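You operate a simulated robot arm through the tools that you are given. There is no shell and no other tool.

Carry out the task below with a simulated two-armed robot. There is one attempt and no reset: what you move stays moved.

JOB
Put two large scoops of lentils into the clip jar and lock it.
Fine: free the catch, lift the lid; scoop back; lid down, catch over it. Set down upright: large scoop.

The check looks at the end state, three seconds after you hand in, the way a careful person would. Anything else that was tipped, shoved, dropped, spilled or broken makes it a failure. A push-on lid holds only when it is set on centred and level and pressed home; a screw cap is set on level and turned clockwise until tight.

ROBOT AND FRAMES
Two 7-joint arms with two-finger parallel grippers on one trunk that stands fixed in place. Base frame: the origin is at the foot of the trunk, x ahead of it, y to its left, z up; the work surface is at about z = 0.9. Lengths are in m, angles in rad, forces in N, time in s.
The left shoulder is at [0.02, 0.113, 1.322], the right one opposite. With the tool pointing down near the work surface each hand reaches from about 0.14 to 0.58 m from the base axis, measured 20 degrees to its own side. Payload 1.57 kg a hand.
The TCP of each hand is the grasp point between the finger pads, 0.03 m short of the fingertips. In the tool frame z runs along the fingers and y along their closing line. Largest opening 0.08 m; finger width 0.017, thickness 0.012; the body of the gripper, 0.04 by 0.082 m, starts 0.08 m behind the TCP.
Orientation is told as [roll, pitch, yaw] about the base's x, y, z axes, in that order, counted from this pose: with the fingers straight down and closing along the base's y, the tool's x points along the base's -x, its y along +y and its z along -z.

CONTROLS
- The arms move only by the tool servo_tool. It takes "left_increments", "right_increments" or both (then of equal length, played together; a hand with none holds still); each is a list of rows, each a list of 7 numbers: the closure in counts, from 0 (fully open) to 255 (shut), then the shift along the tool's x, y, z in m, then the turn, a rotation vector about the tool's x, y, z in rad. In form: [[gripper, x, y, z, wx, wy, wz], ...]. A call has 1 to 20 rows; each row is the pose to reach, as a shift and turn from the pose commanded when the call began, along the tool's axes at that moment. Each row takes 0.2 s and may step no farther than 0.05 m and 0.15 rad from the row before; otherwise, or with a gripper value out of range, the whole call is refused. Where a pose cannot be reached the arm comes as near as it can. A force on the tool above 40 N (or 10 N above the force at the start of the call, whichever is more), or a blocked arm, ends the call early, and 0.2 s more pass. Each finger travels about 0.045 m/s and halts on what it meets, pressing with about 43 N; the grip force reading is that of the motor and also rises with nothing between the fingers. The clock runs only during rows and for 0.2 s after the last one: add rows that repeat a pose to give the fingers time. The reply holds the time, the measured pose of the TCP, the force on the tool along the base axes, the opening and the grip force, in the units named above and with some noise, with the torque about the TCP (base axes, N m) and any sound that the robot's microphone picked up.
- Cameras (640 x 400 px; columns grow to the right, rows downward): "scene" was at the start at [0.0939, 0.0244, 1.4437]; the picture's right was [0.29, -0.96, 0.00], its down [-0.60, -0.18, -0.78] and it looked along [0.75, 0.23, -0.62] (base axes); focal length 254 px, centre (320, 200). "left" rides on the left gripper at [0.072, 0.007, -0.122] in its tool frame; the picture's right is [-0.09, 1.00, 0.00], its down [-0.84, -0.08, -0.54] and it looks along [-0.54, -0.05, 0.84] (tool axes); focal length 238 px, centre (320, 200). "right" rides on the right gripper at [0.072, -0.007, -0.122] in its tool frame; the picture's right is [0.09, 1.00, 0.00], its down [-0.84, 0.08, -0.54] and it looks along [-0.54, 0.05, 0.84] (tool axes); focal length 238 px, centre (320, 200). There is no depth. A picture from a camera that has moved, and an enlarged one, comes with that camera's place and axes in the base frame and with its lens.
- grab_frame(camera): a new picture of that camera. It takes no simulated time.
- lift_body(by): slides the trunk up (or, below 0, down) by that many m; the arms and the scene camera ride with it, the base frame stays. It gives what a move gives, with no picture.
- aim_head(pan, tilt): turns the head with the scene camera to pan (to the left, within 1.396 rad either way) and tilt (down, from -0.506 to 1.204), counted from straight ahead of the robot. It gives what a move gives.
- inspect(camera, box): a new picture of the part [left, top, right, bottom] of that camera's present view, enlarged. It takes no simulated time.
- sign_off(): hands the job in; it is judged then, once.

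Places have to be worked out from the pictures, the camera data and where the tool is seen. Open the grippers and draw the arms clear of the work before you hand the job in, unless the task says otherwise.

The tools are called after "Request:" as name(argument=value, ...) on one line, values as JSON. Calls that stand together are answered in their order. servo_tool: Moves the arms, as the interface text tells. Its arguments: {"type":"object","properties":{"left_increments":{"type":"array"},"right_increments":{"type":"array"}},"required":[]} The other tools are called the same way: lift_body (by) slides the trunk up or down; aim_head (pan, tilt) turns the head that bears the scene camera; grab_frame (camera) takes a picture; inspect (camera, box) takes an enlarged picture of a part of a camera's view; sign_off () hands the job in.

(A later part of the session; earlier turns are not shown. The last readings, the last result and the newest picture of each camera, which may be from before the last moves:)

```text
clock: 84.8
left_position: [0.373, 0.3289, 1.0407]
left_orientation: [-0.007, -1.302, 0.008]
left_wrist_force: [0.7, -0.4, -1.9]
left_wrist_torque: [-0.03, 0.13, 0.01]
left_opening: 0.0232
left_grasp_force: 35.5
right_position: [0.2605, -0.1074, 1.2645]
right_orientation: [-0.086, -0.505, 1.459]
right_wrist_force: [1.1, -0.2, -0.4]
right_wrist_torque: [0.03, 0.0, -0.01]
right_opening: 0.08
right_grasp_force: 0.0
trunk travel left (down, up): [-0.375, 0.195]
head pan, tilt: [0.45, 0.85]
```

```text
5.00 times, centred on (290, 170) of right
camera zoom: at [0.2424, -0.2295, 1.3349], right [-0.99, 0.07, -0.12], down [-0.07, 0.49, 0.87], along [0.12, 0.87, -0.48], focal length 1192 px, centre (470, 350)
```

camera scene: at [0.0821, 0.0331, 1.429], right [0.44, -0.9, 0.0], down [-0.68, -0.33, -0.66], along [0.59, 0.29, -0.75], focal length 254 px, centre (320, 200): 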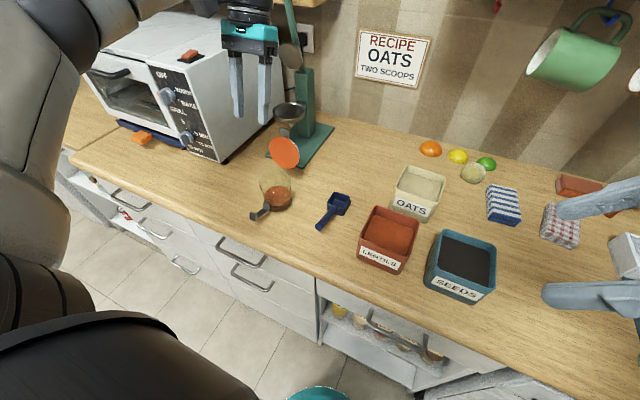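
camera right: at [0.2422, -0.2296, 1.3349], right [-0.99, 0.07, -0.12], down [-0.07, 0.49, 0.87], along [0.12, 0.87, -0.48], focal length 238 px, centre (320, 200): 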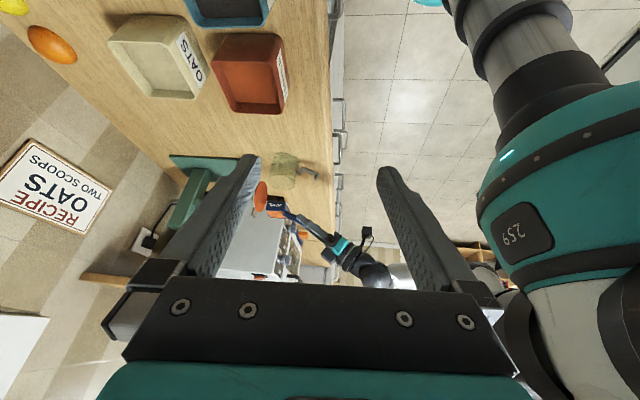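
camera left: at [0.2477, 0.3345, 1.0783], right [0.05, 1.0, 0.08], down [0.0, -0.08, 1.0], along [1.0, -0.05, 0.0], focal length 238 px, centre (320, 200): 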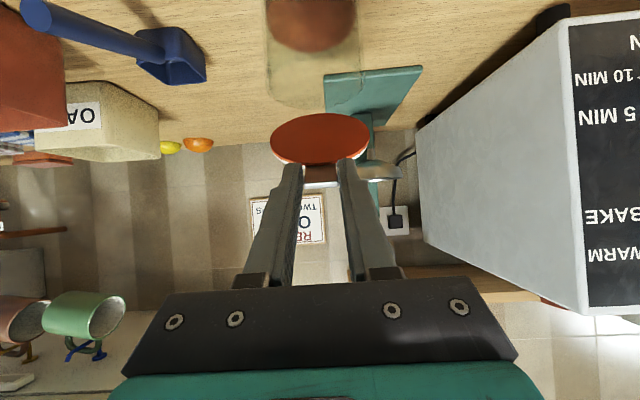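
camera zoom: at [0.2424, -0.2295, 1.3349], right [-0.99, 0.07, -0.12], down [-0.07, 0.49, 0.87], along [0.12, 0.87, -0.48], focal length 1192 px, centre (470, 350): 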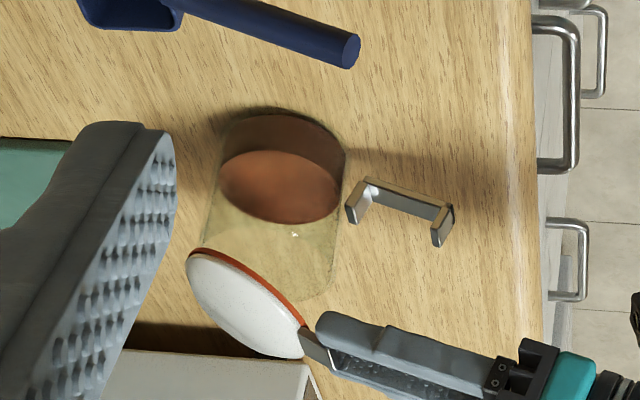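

I'll go a little further down before letting go.

Request:
servo_tool(left_increments=[[195, 0.0061, 0, -0.0006, 0, -0.05, 0], [195, 0.0122, 0, -0.0011, 0, -0.1, 0], [195, 0.0183, 0, -0.0011, 0, -0.15, 0]])

Request:
inspect(camera="scene", box=[220, 120, 340, 220])

Request:
inspect(camera="left", box=[240, 80, 400, 210])

```text
clock: 85.6
left_position: [0.3656, 0.3288, 1.0227]
left_orientation: [-0.009, -1.454, 0.009]
left_wrist_force: [-0.1, -0.1, -1.9]
left_wrist_torque: [0.0, 0.25, 0.0]
left_opening: 0.0231
left_grasp_force: 35.9
right_position: [0.2606, -0.1077, 1.2638]
right_orientation: [-0.087, -0.505, 1.459]
right_wrist_force: [0.7, -0.1, -0.1]
right_wrist_torque: [0.0, 0.04, -0.03]
right_opening: 0.0801
right_grasp_force: 0.0
trunk travel left (down, up): [-0.375, 0.195]
head pan, tilt: [0.45, 0.85]
```

```text
4.00 times, centred on (280, 170) of scene
camera zoom: at [0.0821, 0.0337, 1.429], right [0.44, -0.9, 0.0], down [-0.68, -0.33, -0.66], along [0.59, 0.29, -0.75], focal length 1018 px, centre (480, 320)
```

zoom: 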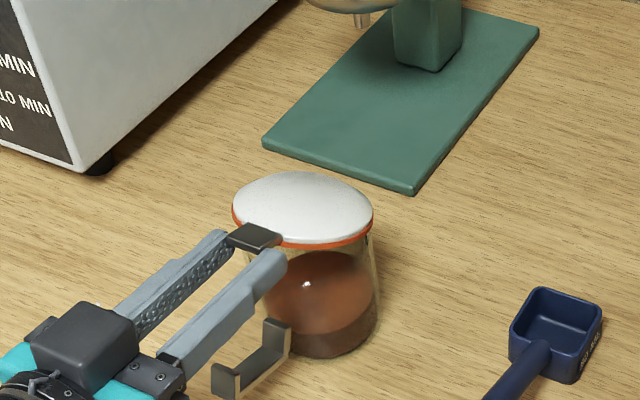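

```text
3.08 times, centred on (320, 145) of left
camera zoom: at [0.2351, 0.3351, 0.9678], right [0.01, 1.0, 0.09], down [-0.44, -0.08, 0.9], along [0.9, -0.05, 0.44], focal length 733 px, centre (320, 369)
```

zoom: 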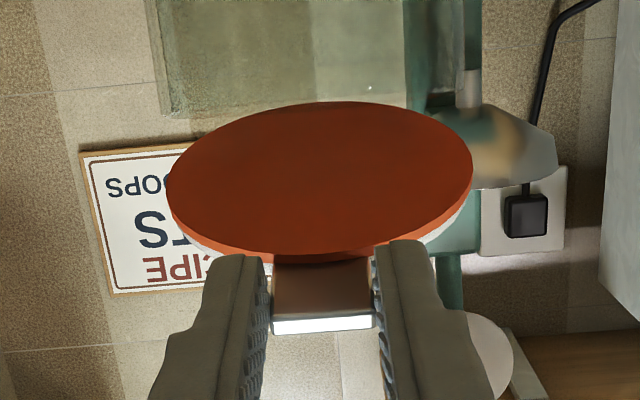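

The lid is about 17° from closed. I'll release the tab gently and back the hand off.

Request:
servo_tool(left_increments=[[180, 0, 0, 0, 0, 0, 0], [160, 0, 0, 0, 0, 0, 0], [140, 0, 0, 0, 0, 0, 0], [120, 0, 0, 0, 0, 0, 0], [120, 0, 0, -0.025, 0, 0, 0], [120, 0, 0, -0.05, 0, 0, 0]])

Request:
inspect(camera="scene", box=[220, 120, 340, 220])

Request:
inspect(camera="left", box=[240, 80, 400, 210])

Request:
inspect(camera="right", box=[240, 130, 340, 210])

```text
clock: 87.0
left_position: [0.3154, 0.3287, 1.0301]
left_orientation: [-0.006, -1.451, 0.006]
left_wrist_force: [0.4, -0.7, -0.2]
left_wrist_torque: [-0.03, 0.0, 0.01]
left_opening: 0.0423
left_grasp_force: 0.0
right_position: [0.2598, -0.1091, 1.2648]
right_orientation: [-0.089, -0.506, 1.458]
right_wrist_force: [0.3, -0.6, 0.0]
right_wrist_torque: [0.01, 0.0, 0.0]
right_opening: 0.0803
right_grasp_force: 0.1
trunk travel left (down, up): [-0.375, 0.195]
head pan, tilt: [0.45, 0.85]
```

```text
4.00 times, centred on (280, 170) of scene
camera zoom: at [0.0818, 0.0335, 1.429], right [0.44, -0.9, 0.0], down [-0.68, -0.33, -0.66], along [0.59, 0.29, -0.75], focal length 1018 px, centre (480, 320)
```

zoom: 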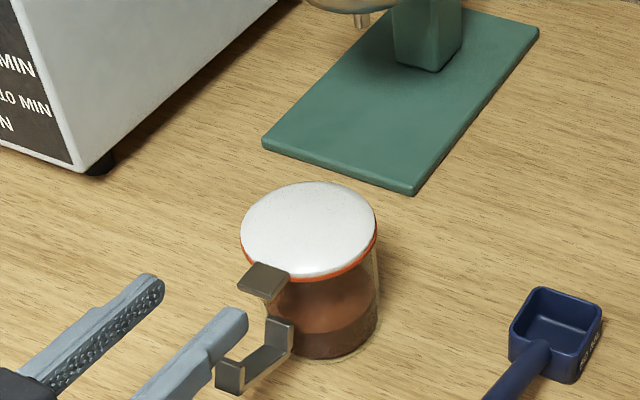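

```text
3.08 times, centred on (320, 145) of left
camera zoom: at [0.1845, 0.3348, 0.9748], right [0.01, 1.0, 0.09], down [-0.44, -0.08, 0.9], along [0.9, -0.05, 0.44], focal length 733 px, centre (320, 369)
```

zoom: 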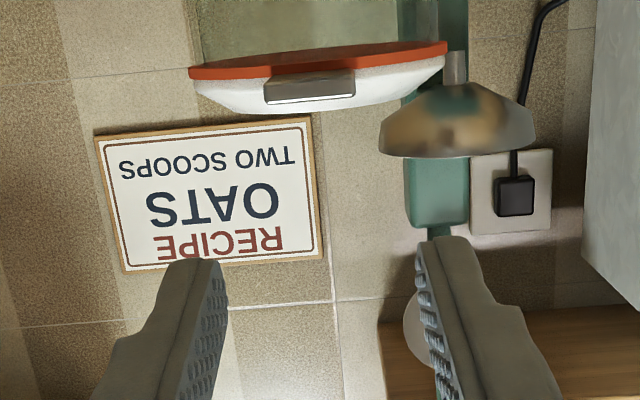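

```text
5.00 times, centred on (290, 170) of right
camera zoom: at [0.2421, -0.2297, 1.3349], right [-0.99, 0.07, -0.12], down [-0.07, 0.49, 0.87], along [0.12, 0.87, -0.48], focal length 1192 px, centre (470, 350)
```

zoom: 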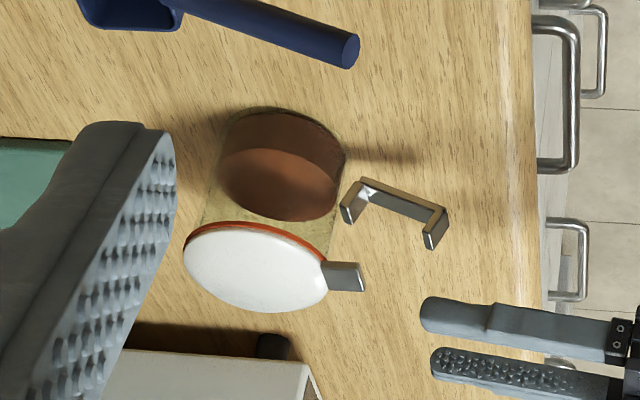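

The lid has dropped shut. I'll return the hand to the same viewpoint used after freeing the catch, so I can compare and find the hook's exact position.

Request:
servo_tool(left_increments=[[110, 0.0084, 0, -0.0061, 0, 0.113, 0], [100, 0.0169, 0, -0.0123, 0, 0.226, 0], [90, 0.0253, 0, -0.0184, 0, 0.339, 0], [90, 0.0337, 0.0005, -0.0245, 0, 0.451, 0]])

Request:
inspect(camera="left", box=[270, 90, 380, 210])

Request:
inspect(camera="scene", box=[240, 150, 320, 220])

```text
clock: 88.0
left_position: [0.2875, 0.3284, 0.9979]
left_orientation: [-0.002, -0.996, -0.001]
left_wrist_force: [-0.6, 0.3, 0.4]
left_wrist_torque: [0.01, 0.02, 0.0]
left_opening: 0.052
left_grasp_force: 0.1
right_position: [0.2605, -0.1082, 1.2655]
right_orientation: [-0.089, -0.505, 1.46]
right_wrist_force: [0.4, 0.9, -0.3]
right_wrist_torque: [0.0, 0.0, -0.01]
right_opening: 0.08
right_grasp_force: 0.1
trunk travel left (down, up): [-0.375, 0.195]
head pan, tilt: [0.45, 0.85]
```

```text
3.33 times, centred on (325, 150) of left
camera zoom: at [0.1446, 0.3352, 1.006], right [0.05, 1.0, 0.08], down [0.0, -0.08, 1.0], along [1.0, -0.05, 0.0], focal length 794 px, centre (303, 367)
```

zoom: 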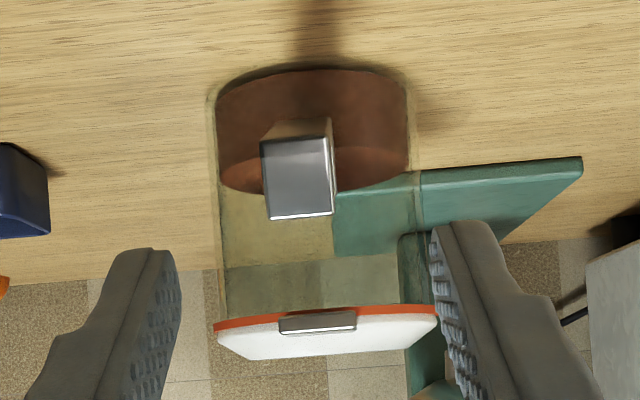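

```text
5.71 times, centred on (280, 185) of scene
camera zoom: at [0.082, 0.0335, 1.429], right [0.44, -0.9, 0.0], down [-0.68, -0.33, -0.66], along [0.59, 0.29, -0.75], focal length 1454 px, centre (549, 286)
```

zoom: 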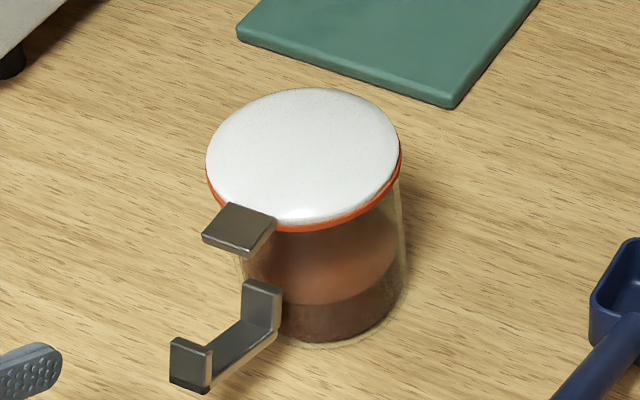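

The jar is back at about its original position and the hook is almost where I left it. From the open and closed grips the catch hinge works out at (0.398, 0.955). I'll re-grip the hook at TCP (0.324, 0.3285, 0.977).

Request:
servo_tool(left_increments=[[90, -0.001, 0, 0.021, 0, 0, 0], [90, -0.0021, 0, 0.042, 0, 0, 0], [140, -0.0021, 0, 0.042, 0, 0, 0], [180, -0.0021, 0, 0.042, 0, 0, 0], [205, -0.0021, 0, 0.042, 0, 0, 0], [215, -0.0021, 0, 0.042, 0, 0, 0]])

Request:
inspect(camera="scene", box=[240, 150, 320, 220])

Request:
inspect(camera="left", box=[250, 90, 390, 210])

Request:
inspect(camera="right", box=[240, 130, 340, 210])

```text
clock: 89.4
left_position: [0.3246, 0.33, 0.9772]
left_orientation: [-0.001, -1.001, 0.001]
left_wrist_force: [1.4, -0.4, -0.4]
left_wrist_torque: [-0.07, 0.0, 0.07]
left_opening: 0.0171
left_grasp_force: 25.8
right_position: [0.2613, -0.1079, 1.2643]
right_orientation: [-0.088, -0.504, 1.459]
right_wrist_force: [0.1, -0.2, -0.2]
right_wrist_torque: [0.0, 0.01, 0.01]
right_opening: 0.0802
right_grasp_force: 0.0
trunk travel left (down, up): [-0.375, 0.195]
head pan, tilt: [0.45, 0.85]
```

```text
5.71 times, centred on (280, 185) of scene
camera zoom: at [0.0822, 0.0336, 1.429], right [0.44, -0.9, 0.0], down [-0.68, -0.33, -0.66], along [0.59, 0.29, -0.75], focal length 1454 px, centre (549, 286)
```

zoom: 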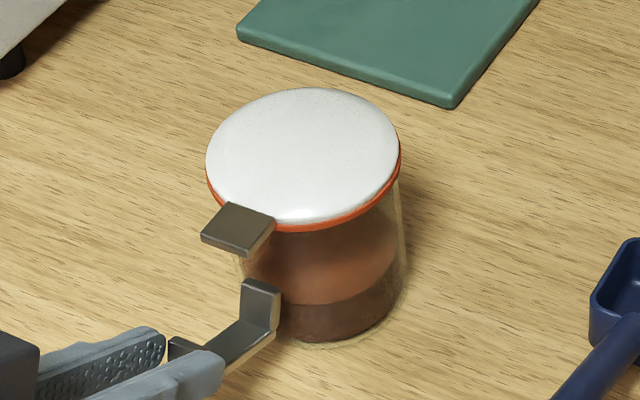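

```text
3.33 times, centred on (320, 150) of left
camera zoom: at [0.1812, 0.335, 0.9847], right [0.05, 1.0, 0.08], down [0.0, -0.08, 1.0], along [1.0, -0.05, 0.0], focal length 794 px, centre (320, 367)
```

zoom: 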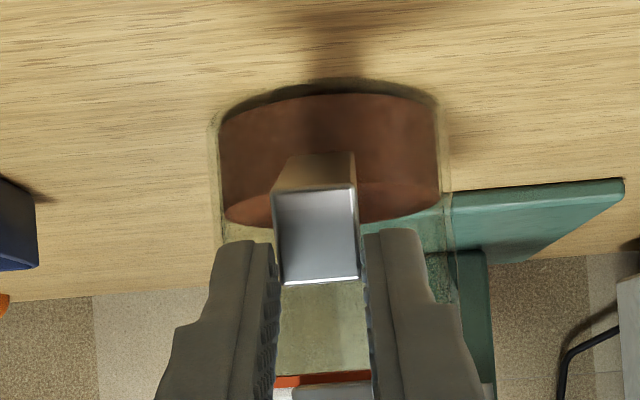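

```text
5.00 times, centred on (290, 170) of right
camera zoom: at [0.2424, -0.2295, 1.3349], right [-0.99, 0.07, -0.12], down [-0.07, 0.49, 0.87], along [0.12, 0.87, -0.48], focal length 1192 px, centre (470, 350)
```

zoom: 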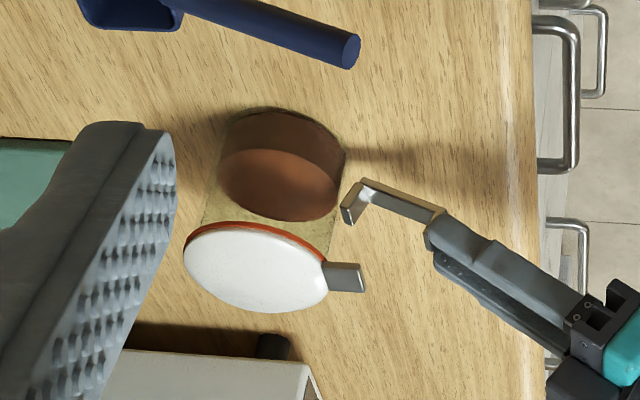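

The hook is gripped at 17 mm. I'll swing it up along the arc about (0.398, 0.955), first 0.6 rad.

Request:
servo_tool(left_increments=[[215, -0.0075, 0, -0.0018, 0, 0.1, 0], [215, -0.0152, 0, -0.0028, 0, 0.2, 0], [215, -0.0229, 0, -0.003, 0, 0.3, 0], [215, -0.0306, 0, -0.0025, 0, 0.4, 0], [215, -0.0382, 0, -0.0012, 0, 0.5, 0], [215, -0.0457, 0, 0.0008, 0, 0.6, 0]])

Request:
inspect(camera="scene", box=[240, 150, 320, 220])

Request:
inspect(camera="right", box=[240, 130, 340, 210])

```text
clock: 90.8
left_position: [0.3497, 0.33, 1.0177]
left_orientation: [0.001, -0.401, -0.001]
left_wrist_force: [0.8, 1.6, 8.0]
left_wrist_torque: [0.14, -0.38, 0.08]
left_opening: 0.0172
left_grasp_force: 31.7
right_position: [0.2589, -0.1086, 1.2643]
right_orientation: [-0.09, -0.503, 1.459]
right_wrist_force: [-0.3, 0.2, 0.1]
right_wrist_torque: [0.0, -0.04, -0.02]
right_opening: 0.0802
right_grasp_force: 0.1
trunk travel left (down, up): [-0.375, 0.195]
head pan, tilt: [0.45, 0.85]
```

```text
5.71 times, centred on (280, 185) of scene
camera zoom: at [0.0818, 0.0334, 1.4291], right [0.44, -0.9, 0.0], down [-0.68, -0.33, -0.66], along [0.59, 0.29, -0.75], focal length 1454 px, centre (549, 286)
```

zoom: 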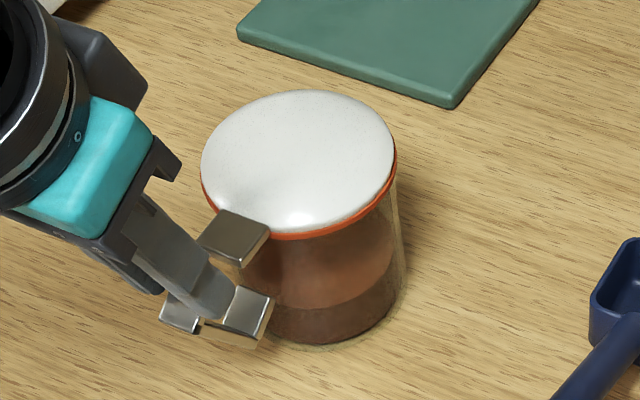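

```text
5.00 times, centred on (290, 170) of right
camera zoom: at [0.2421, -0.2297, 1.335], right [-0.99, 0.07, -0.12], down [-0.07, 0.49, 0.87], along [0.12, 0.87, -0.48], focal length 1192 px, centre (470, 350)
```

zoom: 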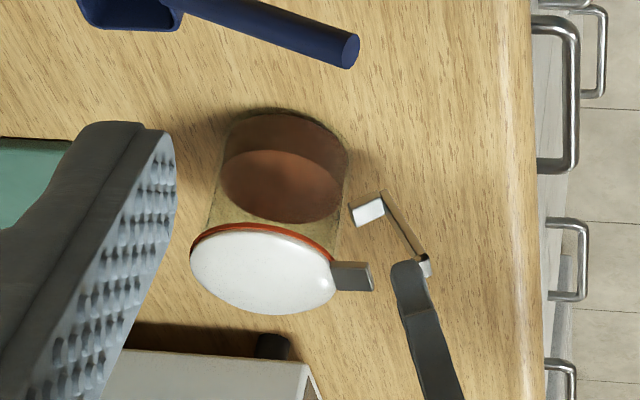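

The 8 N upward reaction means I'm pushing the hook slightly too low. I'll raise 3 mm to relax and re-read.

Request:
servo_tool(left_increments=[[215, -0.0012, 0, -0.0028, 0, 0, 0]])

Request:
inspect(camera="scene", box=[240, 150, 320, 220])

```text
clock: 91.2
left_position: [0.3491, 0.3276, 1.0181]
left_orientation: [-0.002, -0.395, 0.001]
left_wrist_force: [0.9, 1.5, -0.2]
left_wrist_torque: [-0.04, -0.08, 0.1]
left_opening: 0.0167
left_grasp_force: 32.3
right_position: [0.2606, -0.1073, 1.2648]
right_orientation: [-0.087, -0.505, 1.459]
right_wrist_force: [0.2, -0.4, 0.1]
right_wrist_torque: [-0.02, -0.01, 0.0]
right_opening: 0.0799
right_grasp_force: 0.0
trunk travel left (down, up): [-0.375, 0.195]
head pan, tilt: [0.45, 0.85]
```

```text
5.71 times, centred on (280, 185) of scene
camera zoom: at [0.0822, 0.0335, 1.4289], right [0.44, -0.9, 0.0], down [-0.68, -0.33, -0.66], along [0.59, 0.29, -0.75], focal length 1454 px, centre (549, 286)
```

zoom: 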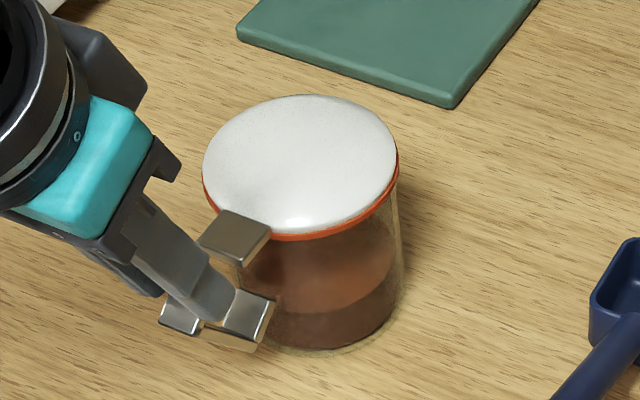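

The forces are small again and the jar sits flat. I'll continue the swing 0.2 rad in small steps.

Request:
servo_tool(left_increments=[[215, -0.0038, 0, -0.0008, 0, 0.05, 0], [215, -0.0076, 0, -0.0014, 0, 0.1, 0], [215, -0.0115, 0, -0.0019, 0, 0.15, 0], [215, -0.0154, 0, -0.0022, 0, 0.2, 0]])

Request:
inspect(camera="scene", box=[240, 150, 320, 220])

Request:
inspect(camera="right", box=[260, 140, 340, 210])

```text
clock: 92.2
left_position: [0.3619, 0.3293, 1.0279]
left_orientation: [0.001, -0.199, 0.001]
left_wrist_force: [1.3, -0.1, -0.9]
left_wrist_torque: [-0.01, -0.06, 0.01]
left_opening: 0.0172
left_grasp_force: 32.4
right_position: [0.2593, -0.1085, 1.2631]
right_orientation: [-0.088, -0.503, 1.458]
right_wrist_force: [0.1, 0.5, -0.4]
right_wrist_torque: [0.02, -0.03, 0.01]
right_opening: 0.0799
right_grasp_force: 0.0
trunk travel left (down, up): [-0.375, 0.195]
head pan, tilt: [0.45, 0.85]
```

```text
5.71 times, centred on (280, 185) of scene
camera zoom: at [0.0822, 0.0336, 1.429], right [0.44, -0.9, 0.0], down [-0.68, -0.33, -0.66], along [0.59, 0.29, -0.75], focal length 1454 px, centre (549, 286)
```

zoom: 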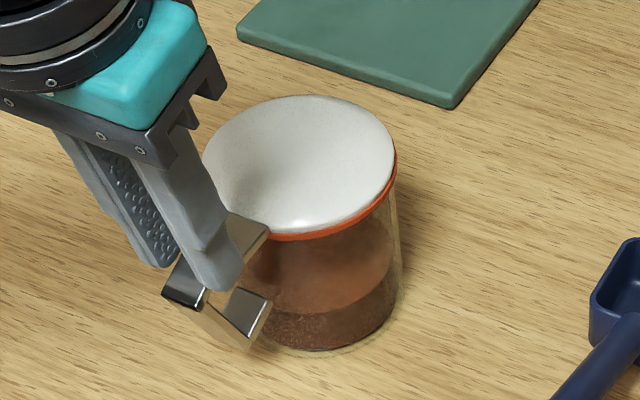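

```text
5.71 times, centred on (300, 175) of right
camera zoom: at [0.2424, -0.2296, 1.3348], right [-0.99, 0.07, -0.12], down [-0.07, 0.49, 0.87], along [0.12, 0.87, -0.48], focal length 1362 px, centre (434, 343)
```

zoom: 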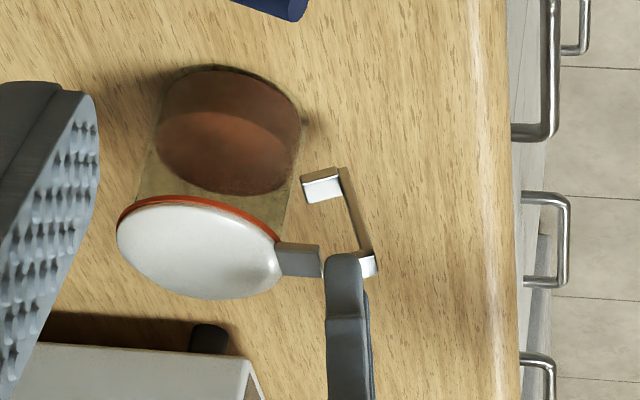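

The hook is approaching the tab and the forces are low. I'll take another 0.1 rad slowly and check.

Request:
servo_tool(left_increments=[[215, -0.0038, 0, -0.0008, 0, 0.05, 0], [215, -0.0076, 0, -0.0014, 0, 0.1, 0]])

Request:
inspect(camera="scene", box=[240, 150, 320, 220])

Request:
inspect(camera="right", box=[260, 140, 340, 210])

Request:
inspect(camera="left", box=[260, 90, 380, 210])

```text
clock: 92.8
left_position: [0.3693, 0.3275, 1.0297]
left_orientation: [-0.002, -0.098, 0.0]
left_wrist_force: [0.6, 0.3, -2.3]
left_wrist_torque: [0.03, 0.05, 0.0]
left_opening: 0.0171
left_grasp_force: 31.8
right_position: [0.2599, -0.1086, 1.2639]
right_orientation: [-0.088, -0.506, 1.459]
right_wrist_force: [0.8, -0.3, 0.0]
right_wrist_torque: [0.02, 0.04, -0.02]
right_opening: 0.08
right_grasp_force: 0.0
trunk travel left (down, up): [-0.375, 0.195]
head pan, tilt: [0.45, 0.85]
```

```text
5.71 times, centred on (280, 185) of scene
camera zoom: at [0.0824, 0.0336, 1.4289], right [0.44, -0.9, 0.0], down [-0.68, -0.33, -0.66], along [0.59, 0.29, -0.75], focal length 1454 px, centre (549, 286)
```

zoom: 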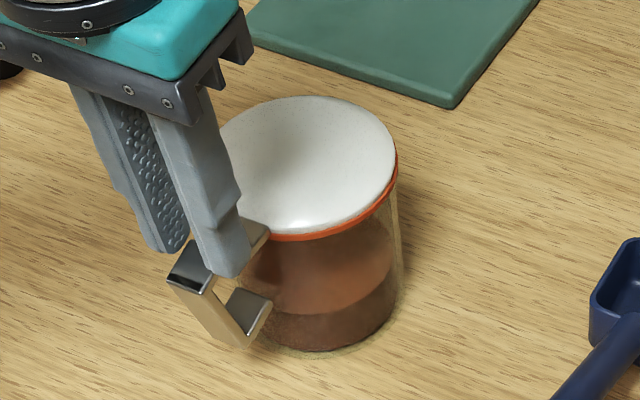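

```text
5.71 times, centred on (300, 175) of right
camera zoom: at [0.2427, -0.2295, 1.3348], right [-0.99, 0.07, -0.12], down [-0.07, 0.49, 0.87], along [0.12, 0.87, -0.48], focal length 1362 px, centre (434, 343)
```

zoom: 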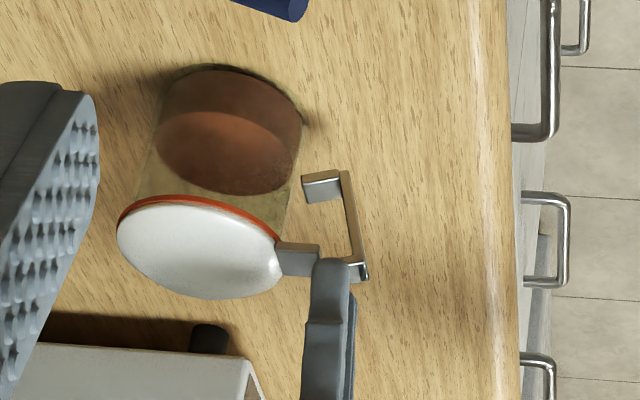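

```text
3.33 times, centred on (320, 150) of left
camera zoom: at [0.2854, 0.335, 1.1457], right [0.09, 1.0, 0.01], down [0.78, -0.08, 0.62], along [0.62, -0.05, -0.78], focal length 794 px, centre (320, 367)
```

zoom: 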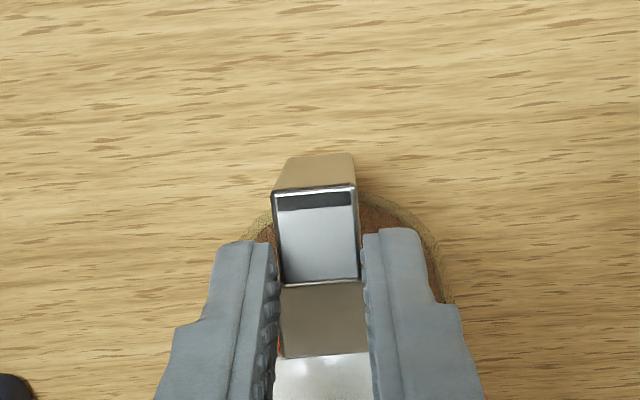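

The hook is starting to pass over the tab. I'll keep swinging until it seats.

Request:
servo_tool(left_increments=[[215, -0.0038, 0, -0.0006, 0, 0.05, 0], [215, -0.0076, 0, -0.001, 0, 0.1, 0]])

Request:
inspect(camera="left", box=[260, 90, 380, 210])

Request:
inspect(camera="right", box=[260, 140, 340, 210])

Request:
inspect(camera="scene", box=[240, 150, 320, 220])

```text
clock: 93.4
left_position: [0.3769, 0.3282, 1.0324]
left_orientation: [-0.002, -0.001, -0.001]
left_wrist_force: [1.6, 0.5, -0.7]
left_wrist_torque: [-0.03, -0.04, 0.02]
left_opening: 0.017
left_grasp_force: 32.2
right_position: [0.2605, -0.1081, 1.2658]
right_orientation: [-0.088, -0.504, 1.459]
right_wrist_force: [0.2, -0.2, 0.2]
right_wrist_torque: [0.0, 0.02, -0.02]
right_opening: 0.0802
right_grasp_force: 0.0
trunk travel left (down, up): [-0.375, 0.195]
head pan, tilt: [0.45, 0.85]
```

```text
3.33 times, centred on (320, 150) of left
camera zoom: at [0.3045, 0.3349, 1.1554], right [0.09, 1.0, 0.0], down [0.84, -0.08, 0.54], along [0.54, -0.05, -0.84], focal length 794 px, centre (320, 367)
```

zoom: 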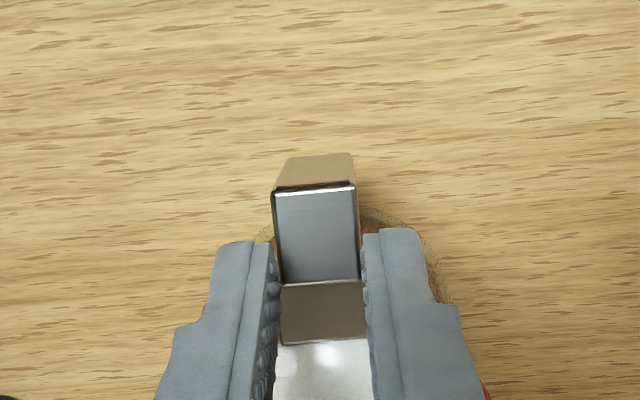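

```text
5.71 times, centred on (300, 175) of right
camera zoom: at [0.2425, -0.2295, 1.3349], right [-0.99, 0.07, -0.12], down [-0.07, 0.49, 0.87], along [0.12, 0.87, -0.48], focal length 1362 px, centre (434, 343)
```

zoom: 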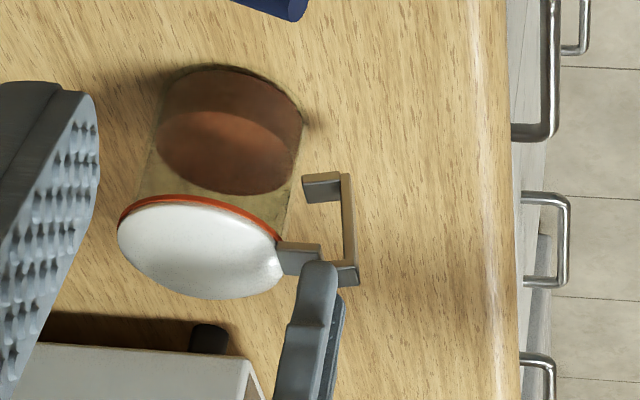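

```text
5.71 times, centred on (280, 185) of scene
camera zoom: at [0.0822, 0.0336, 1.429], right [0.44, -0.9, 0.0], down [-0.68, -0.33, -0.66], along [0.59, 0.29, -0.75], focal length 1454 px, centre (549, 286)
```

zoom: 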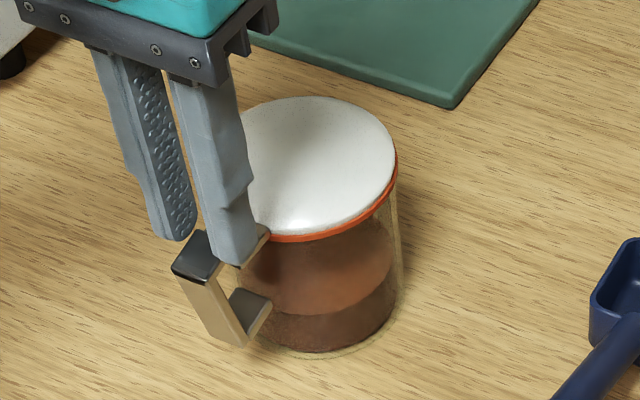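

The hook still needs about 0.2 rad to cover the tab as it did at first. I'll continue the swing.

Request:
servo_tool(left_increments=[[215, -0.0038, 0, -0.0006, 0, 0.05, 0], [215, -0.0076, 0, -0.001, 0, 0.1, 0], [215, -0.0115, 0, -0.0013, 0, 0.15, 0]])

Request:
inspect(camera="left", box=[260, 90, 380, 210])

Request:
inspect(camera="right", box=[260, 140, 340, 210])

Request:
inspect(camera="scene", box=[240, 150, 320, 220])

```text
clock: 94.2
left_position: [0.3886, 0.328, 1.0336]
left_orientation: [0.001, 0.15, 0.0]
left_wrist_force: [0.5, -0.3, 7.7]
left_wrist_torque: [-0.06, -0.12, 0.03]
left_opening: 0.017
left_grasp_force: 31.8
right_position: [0.2595, -0.1087, 1.2648]
right_orientation: [-0.089, -0.506, 1.46]
right_wrist_force: [0.5, -0.6, -0.4]
right_wrist_torque: [0.03, 0.02, 0.0]
right_opening: 0.0798
right_grasp_force: 0.0
trunk travel left (down, up): [-0.375, 0.195]
head pan, tilt: [0.45, 0.85]
```

```text
3.33 times, centred on (320, 150) of left
camera zoom: at [0.3348, 0.3347, 1.1667], right [0.09, 1.0, -0.01], down [0.91, -0.08, 0.41], along [0.41, -0.05, -0.91], focal length 794 px, centre (320, 367)
```

zoom: 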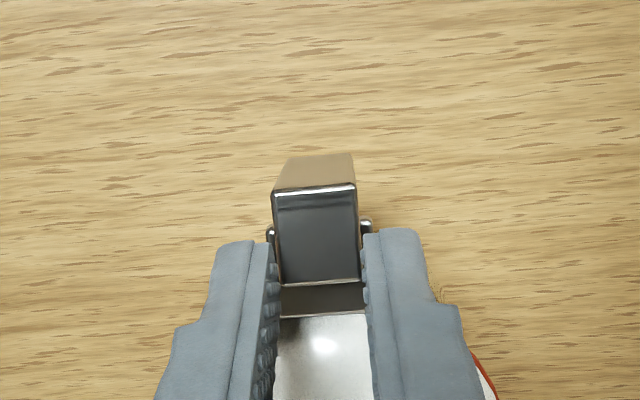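

```text
5.71 times, centred on (300, 175) of right
camera zoom: at [0.2419, -0.23, 1.335], right [-0.99, 0.07, -0.12], down [-0.07, 0.49, 0.87], along [0.12, 0.87, -0.47], focal length 1362 px, centre (434, 343)
```

zoom: 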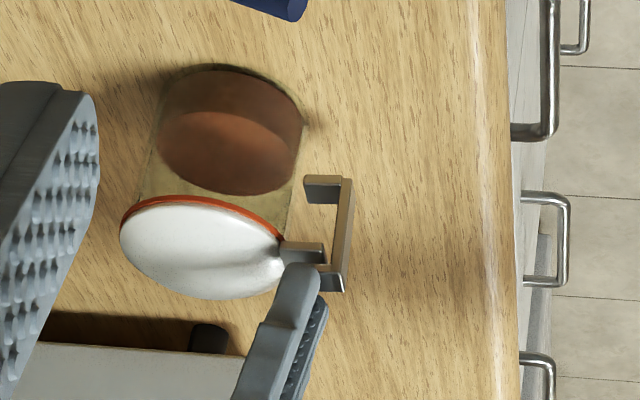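

```text
5.71 times, centred on (280, 185) of scene
camera zoom: at [0.0816, 0.0331, 1.4291], right [0.44, -0.9, 0.0], down [-0.68, -0.33, -0.66], along [0.59, 0.29, -0.75], focal length 1454 px, centre (549, 286)
```

zoom: 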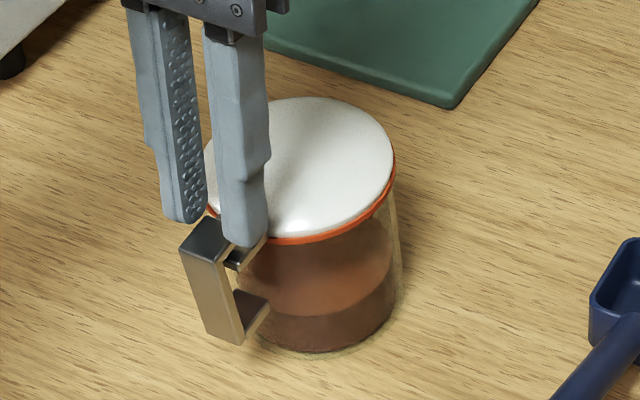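

The hook is mostly over the tab, with about 4 mm to go. I'll finish with another 0.1 rad.

Request:
servo_tool(left_increments=[[215, -0.0038, 0, -0.0009, 0, 0.05, 0], [215, -0.0074, 0, -0.0016, 0, 0.1, 0]])

Request:
inspect(camera="left", box=[260, 90, 380, 210])

Request:
inspect(camera="right", box=[260, 140, 340, 210])

Request:
inspect(camera="scene", box=[240, 150, 320, 220])

```text
clock: 94.8
left_position: [0.3963, 0.3267, 1.0336]
left_orientation: [0.0, 0.25, 0.001]
left_wrist_force: [0.9, 0.4, 8.8]
left_wrist_torque: [-0.02, -0.87, 0.05]
left_opening: 0.0172
left_grasp_force: 32.0
right_position: [0.2598, -0.109, 1.2642]
right_orientation: [-0.091, -0.505, 1.46]
right_wrist_force: [-0.1, 0.4, 0.0]
right_wrist_torque: [0.04, 0.01, 0.0]
right_opening: 0.0801
right_grasp_force: 0.0
trunk travel left (down, up): [-0.375, 0.195]
head pan, tilt: [0.45, 0.85]
```

```text
3.33 times, centred on (320, 150) of left
camera zoom: at [0.3554, 0.3348, 1.1711], right [0.09, 1.0, -0.02], down [0.94, -0.08, 0.32], along [0.32, -0.05, -0.95], focal length 794 px, centre (320, 367)
```

zoom: 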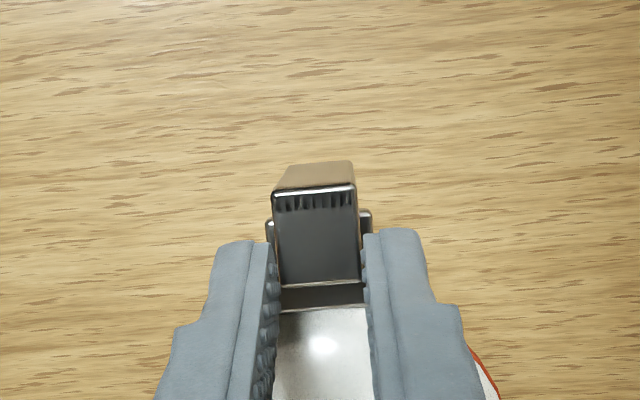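

```text
5.71 times, centred on (300, 175) of right
camera zoom: at [0.2417, -0.2302, 1.3349], right [-0.99, 0.07, -0.12], down [-0.07, 0.48, 0.87], along [0.12, 0.87, -0.47], focal length 1362 px, centre (434, 343)
```

zoom: 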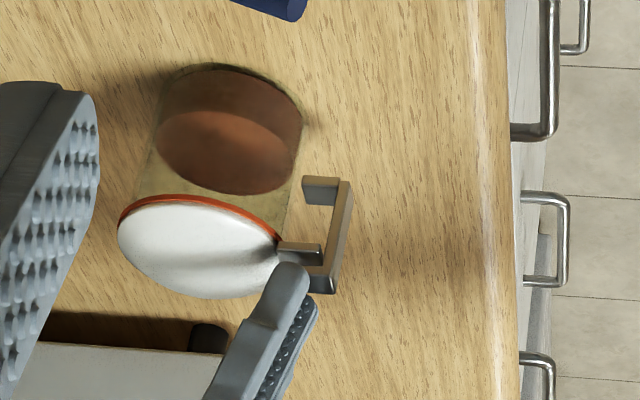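

```text
5.71 times, centred on (280, 185) of scene
camera zoom: at [0.0814, 0.0329, 1.4291], right [0.44, -0.9, 0.0], down [-0.68, -0.33, -0.66], along [0.59, 0.29, -0.75], focal length 1454 px, centre (549, 286)
```

zoom: 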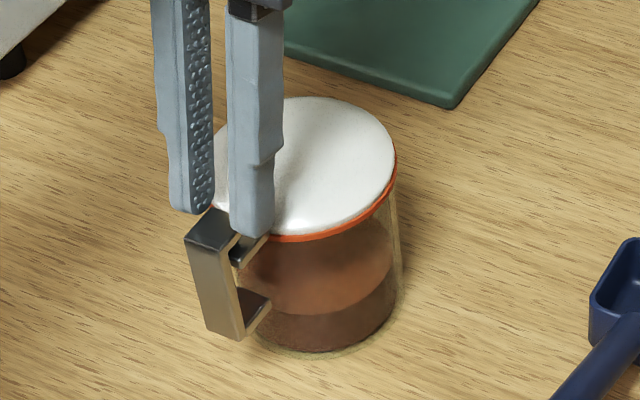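

The plate is now vertical, as it was originally, and further rotation is resisted, so the catch appears seated. I'll open the fingers without moving and check whether it holds.

Request:
servo_tool(left_increments=[[205, 0, 0, 0, 0, 0, 0], [180, 0, 0, 0, 0, 0, 0], [150, 0, 0, 0, 0, 0, 0], [120, 0, 0, 0, 0, 0, 0]])

Request:
inspect(camera="left", box=[260, 90, 380, 210])

Request:
inspect(camera="scene", box=[240, 150, 320, 220])

Request:
inspect(camera="right", box=[260, 140, 340, 210])

```text
clock: 95.8
left_position: [0.3963, 0.329, 1.0332]
left_orientation: [-0.003, 0.249, 0.002]
left_wrist_force: [0.3, 0.2, -0.3]
left_wrist_torque: [-0.02, 0.01, -0.02]
left_opening: 0.0421
left_grasp_force: 0.1
right_position: [0.2598, -0.1074, 1.2644]
right_orientation: [-0.09, -0.505, 1.459]
right_wrist_force: [0.2, -0.1, -0.4]
right_wrist_torque: [-0.01, 0.0, -0.02]
right_opening: 0.08
right_grasp_force: 0.1
trunk travel left (down, up): [-0.375, 0.195]
head pan, tilt: [0.45, 0.85]
```

```text
3.33 times, centred on (320, 150) of left
camera zoom: at [0.3556, 0.3352, 1.1705], right [0.09, 1.0, -0.02], down [0.95, -0.08, 0.32], along [0.31, -0.05, -0.95], focal length 794 px, centre (320, 367)
```

zoom: 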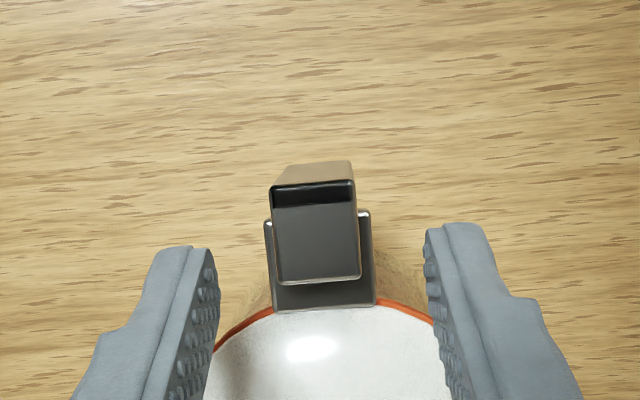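

```text
5.71 times, centred on (280, 185) of scene
camera zoom: at [0.0819, 0.0334, 1.429], right [0.44, -0.9, 0.0], down [-0.68, -0.33, -0.66], along [0.59, 0.29, -0.75], focal length 1454 px, centre (549, 286)
```

zoom: 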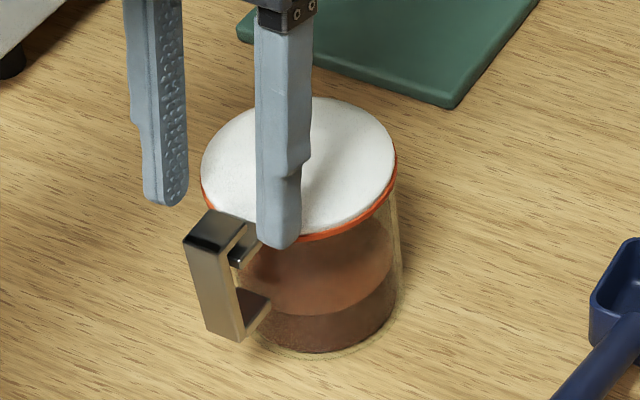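

```text
5.71 times, centred on (300, 175) of right
camera zoom: at [0.2422, -0.2297, 1.3349], right [-0.99, 0.07, -0.12], down [-0.07, 0.49, 0.87], along [0.12, 0.87, -0.48], focal length 1362 px, centre (434, 343)
```

zoom: 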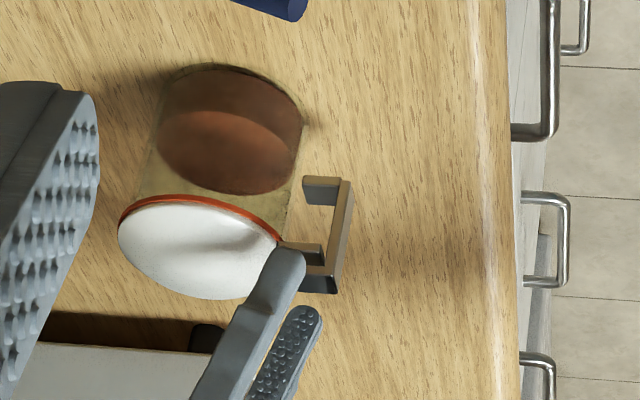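

The catch holds with the hook over the tab. I'll raise the hand and take the same overhead view I had at the start to compare how fully it is closed.

Request:
servo_tool(left_increments=[[100, 0, 0, -0.03, 0, 0, 0], [90, 0, 0, -0.05, 0, -0.1, 0], [90, 0.01, 0, -0.05, 0, -0.2, 0], [90, 0.02, 0, -0.05, 0, -0.25, 0]])

Request:
grab_frame(camera="left")

Request:
inspect(camera="scene", box=[240, 150, 320, 220])

Request:
inspect(camera="right", box=[260, 140, 340, 210])

```text
clock: 96.8
left_position: [0.3919, 0.3287, 1.0879]
left_orientation: [-0.002, 0.001, 0.001]
left_wrist_force: [-0.7, 0.1, 0.0]
left_wrist_torque: [0.02, -0.01, 0.03]
left_opening: 0.0519
left_grasp_force: 0.2
right_position: [0.259, -0.1081, 1.2651]
right_orientation: [-0.089, -0.505, 1.458]
right_wrist_force: [0.1, 0.3, -0.3]
right_wrist_torque: [0.01, -0.02, -0.01]
right_opening: 0.0799
right_grasp_force: 0.0
trunk travel left (down, up): [-0.375, 0.195]
head pan, tilt: [0.45, 0.85]
```

```text
taken
camera left: at [0.317, 0.3354, 1.2105], right [0.09, 1.0, 0.0], down [0.84, -0.08, 0.54], along [0.54, -0.05, -0.84], focal length 238 px, centre (320, 200)
```

left: 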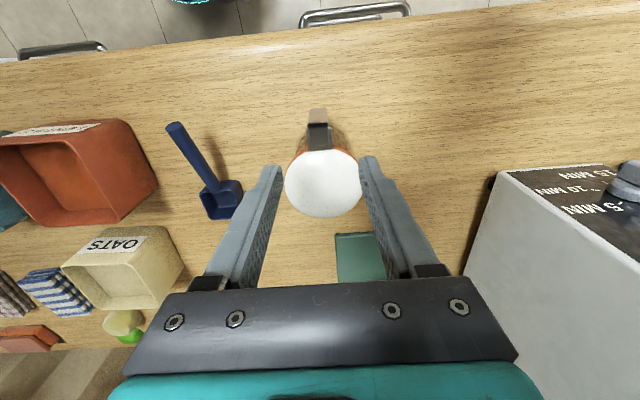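

```text
5.71 times, centred on (280, 185) of scene
camera zoom: at [0.0818, 0.0336, 1.429], right [0.44, -0.9, 0.0], down [-0.68, -0.33, -0.66], along [0.59, 0.29, -0.75], focal length 1454 px, centre (549, 286)
```

zoom: 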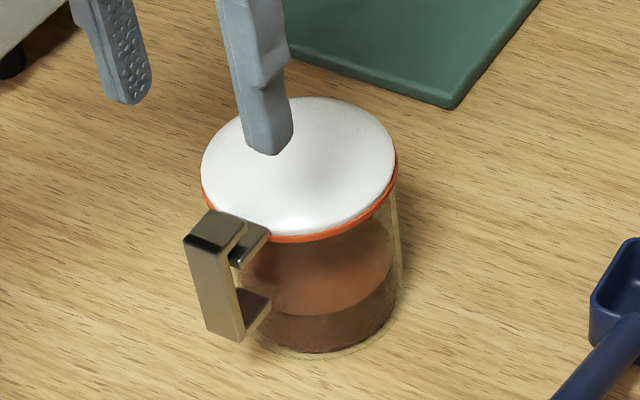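

```text
5.71 times, centred on (300, 175) of right
camera zoom: at [0.2421, -0.2296, 1.3349], right [-0.99, 0.07, -0.12], down [-0.07, 0.49, 0.87], along [0.12, 0.87, -0.48], focal length 1362 px, centre (434, 343)
```

zoom: 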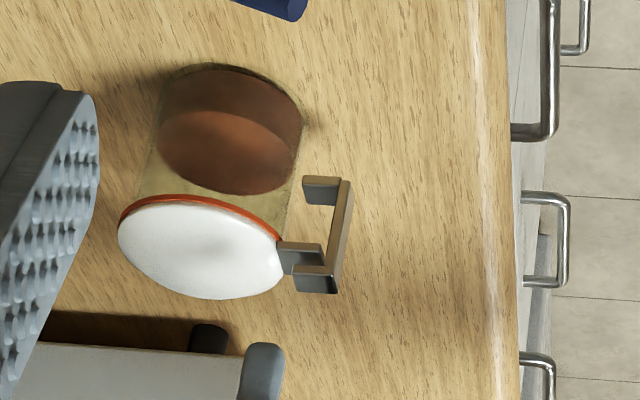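

The hook covers most of the tab. I'll enlarge the left view to compare the plate angle and overlap with the start.

Request:
inspect(camera="left", box=[290, 95, 350, 165])

Request:
aim_head(pan=0.75, tilt=0.799)

Request:
inspect(camera="scene", box=[312, 175, 368, 225])

```text
5.71 times, centred on (320, 130) of left
camera zoom: at [0.317, 0.3354, 1.2105], right [0.09, 1.0, 0.0], down [0.84, -0.08, 0.54], along [0.54, -0.05, -0.84], focal length 1362 px, centre (320, 600)
```

zoom: 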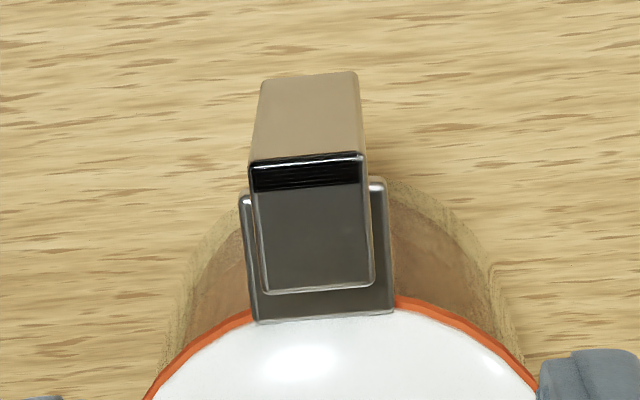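

```text
clock: 97.6
left_position: [0.3906, 0.3302, 1.0877]
left_orientation: [0.001, 0.0, 0.001]
left_wrist_force: [-1.6, 0.8, -0.8]
left_wrist_torque: [-0.01, -0.01, 0.04]
left_opening: 0.0521
left_grasp_force: 0.0
right_position: [0.2596, -0.1089, 1.2644]
right_orientation: [-0.089, -0.505, 1.46]
right_wrist_force: [0.4, -0.4, 0.2]
right_wrist_torque: [0.02, 0.0, 0.01]
right_opening: 0.08
right_grasp_force: 0.1
trunk travel left (down, up): [-0.375, 0.195]
head pan, tilt: [0.75, 0.799]
```

```text
8.00 times, centred on (340, 200) of scene
camera zoom: at [0.0706, 0.0545, 1.433], right [0.68, -0.73, 0.0], down [-0.52, -0.49, -0.7], along [0.51, 0.48, -0.72], focal length 2035 px, centre (160, 200)
```

zoom: 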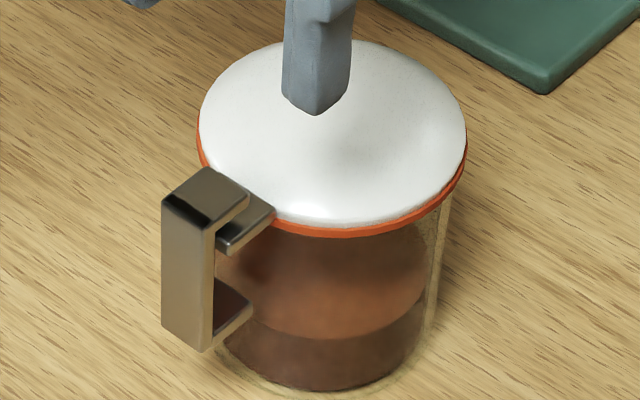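

In the same view as at the start, the hook-to-tab overlap and the vertical plate match the original locked state within about 1 mm. I'll open the left gripper fully and draw it up and back, clear of the work.

Request:
servo_tool(left_increments=[[90, 0, 0, -0.04, 0, 0, 0], [60, 0.01, 0, -0.08, 0, 0, 0], [30, 0.04, 0.01, -0.11, 0, 0, 0], [0, 0.07, 0.02, -0.14, 0, 0, 0], [0, 0.095, 0.035, -0.165, 0, 0, 0], [0, 0.095, 0.035, -0.17, 0, 0, 0]])

Request:
aim_head(pan=0.4, tilt=0.8)

Request:
grab_frame(camera="scene")

Request:
grab_frame(camera="left")

Request:
inspect(camera="right", box=[180, 20, 340, 210])

```text
clock: 99.0
left_position: [0.293, 0.3646, 1.2573]
left_orientation: [-0.002, 0.001, -0.001]
left_wrist_force: [-0.1, 0.4, 0.1]
left_wrist_torque: [-0.02, 0.04, -0.02]
left_opening: 0.0801
left_grasp_force: 0.0
right_position: [0.2605, -0.1082, 1.2662]
right_orientation: [-0.087, -0.505, 1.458]
right_wrist_force: [-0.1, -0.1, 0.1]
right_wrist_torque: [0.0, 0.03, 0.0]
right_opening: 0.0799
right_grasp_force: 0.0
trunk travel left (down, up): [-0.375, 0.195]
head pan, tilt: [0.75, 0.799]
```

```text
clock: 99.8
left_position: [0.2939, 0.3638, 1.2565]
left_orientation: [-0.002, 0.0, 0.001]
left_wrist_force: [0.5, 0.2, 0.5]
left_wrist_torque: [0.02, 0.01, -0.02]
left_opening: 0.0799
left_grasp_force: 0.1
right_position: [0.2613, -0.1087, 1.2649]
right_orientation: [-0.088, -0.503, 1.46]
right_wrist_force: [0.4, -0.2, 0.3]
right_wrist_torque: [0.01, 0.0, 0.01]
right_opening: 0.08
right_grasp_force: 0.1
trunk travel left (down, up): [-0.375, 0.195]
head pan, tilt: [0.4, 0.799]
```

```text
taken
camera scene: at [0.0859, 0.0309, 1.433], right [0.39, -0.92, 0.0], down [-0.66, -0.28, -0.7], along [0.64, 0.27, -0.72], focal length 254 px, centre (320, 200)
```

scene: 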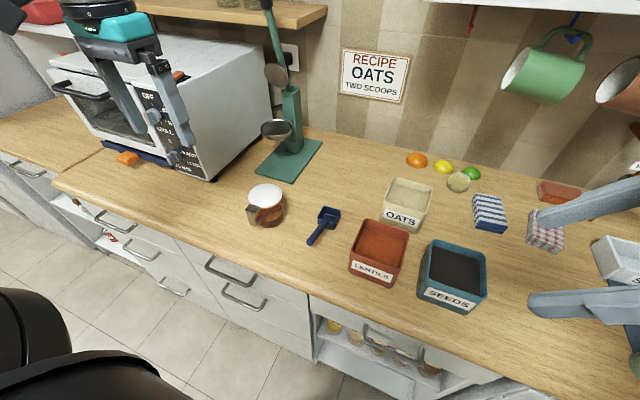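

```text
taken
camera left: at [0.221, 0.3704, 1.3805], right [0.09, 1.0, 0.0], down [0.84, -0.08, 0.54], along [0.54, -0.05, -0.84], focal length 238 px, centre (320, 200)
```

left: 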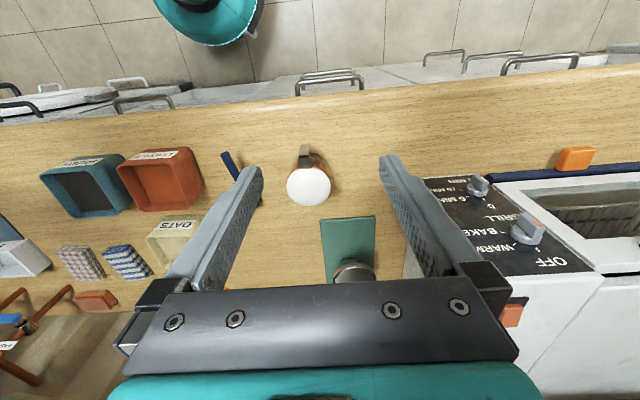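

```text
2.11 times, centred on (260, 115) of right
camera zoom: at [0.2423, -0.2296, 1.3349], right [-0.99, 0.07, -0.12], down [-0.07, 0.49, 0.87], along [0.12, 0.87, -0.48], focal length 502 px, centre (446, 379)
```

zoom: 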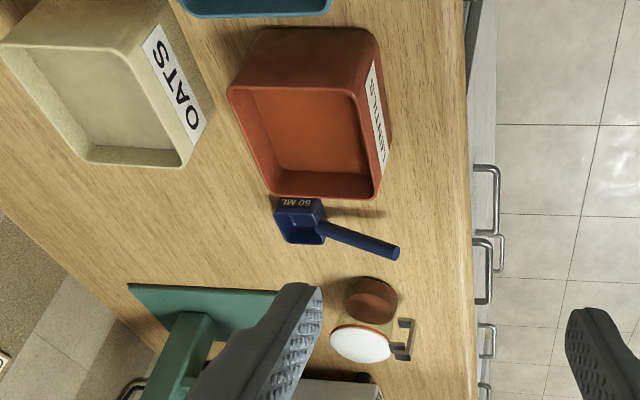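

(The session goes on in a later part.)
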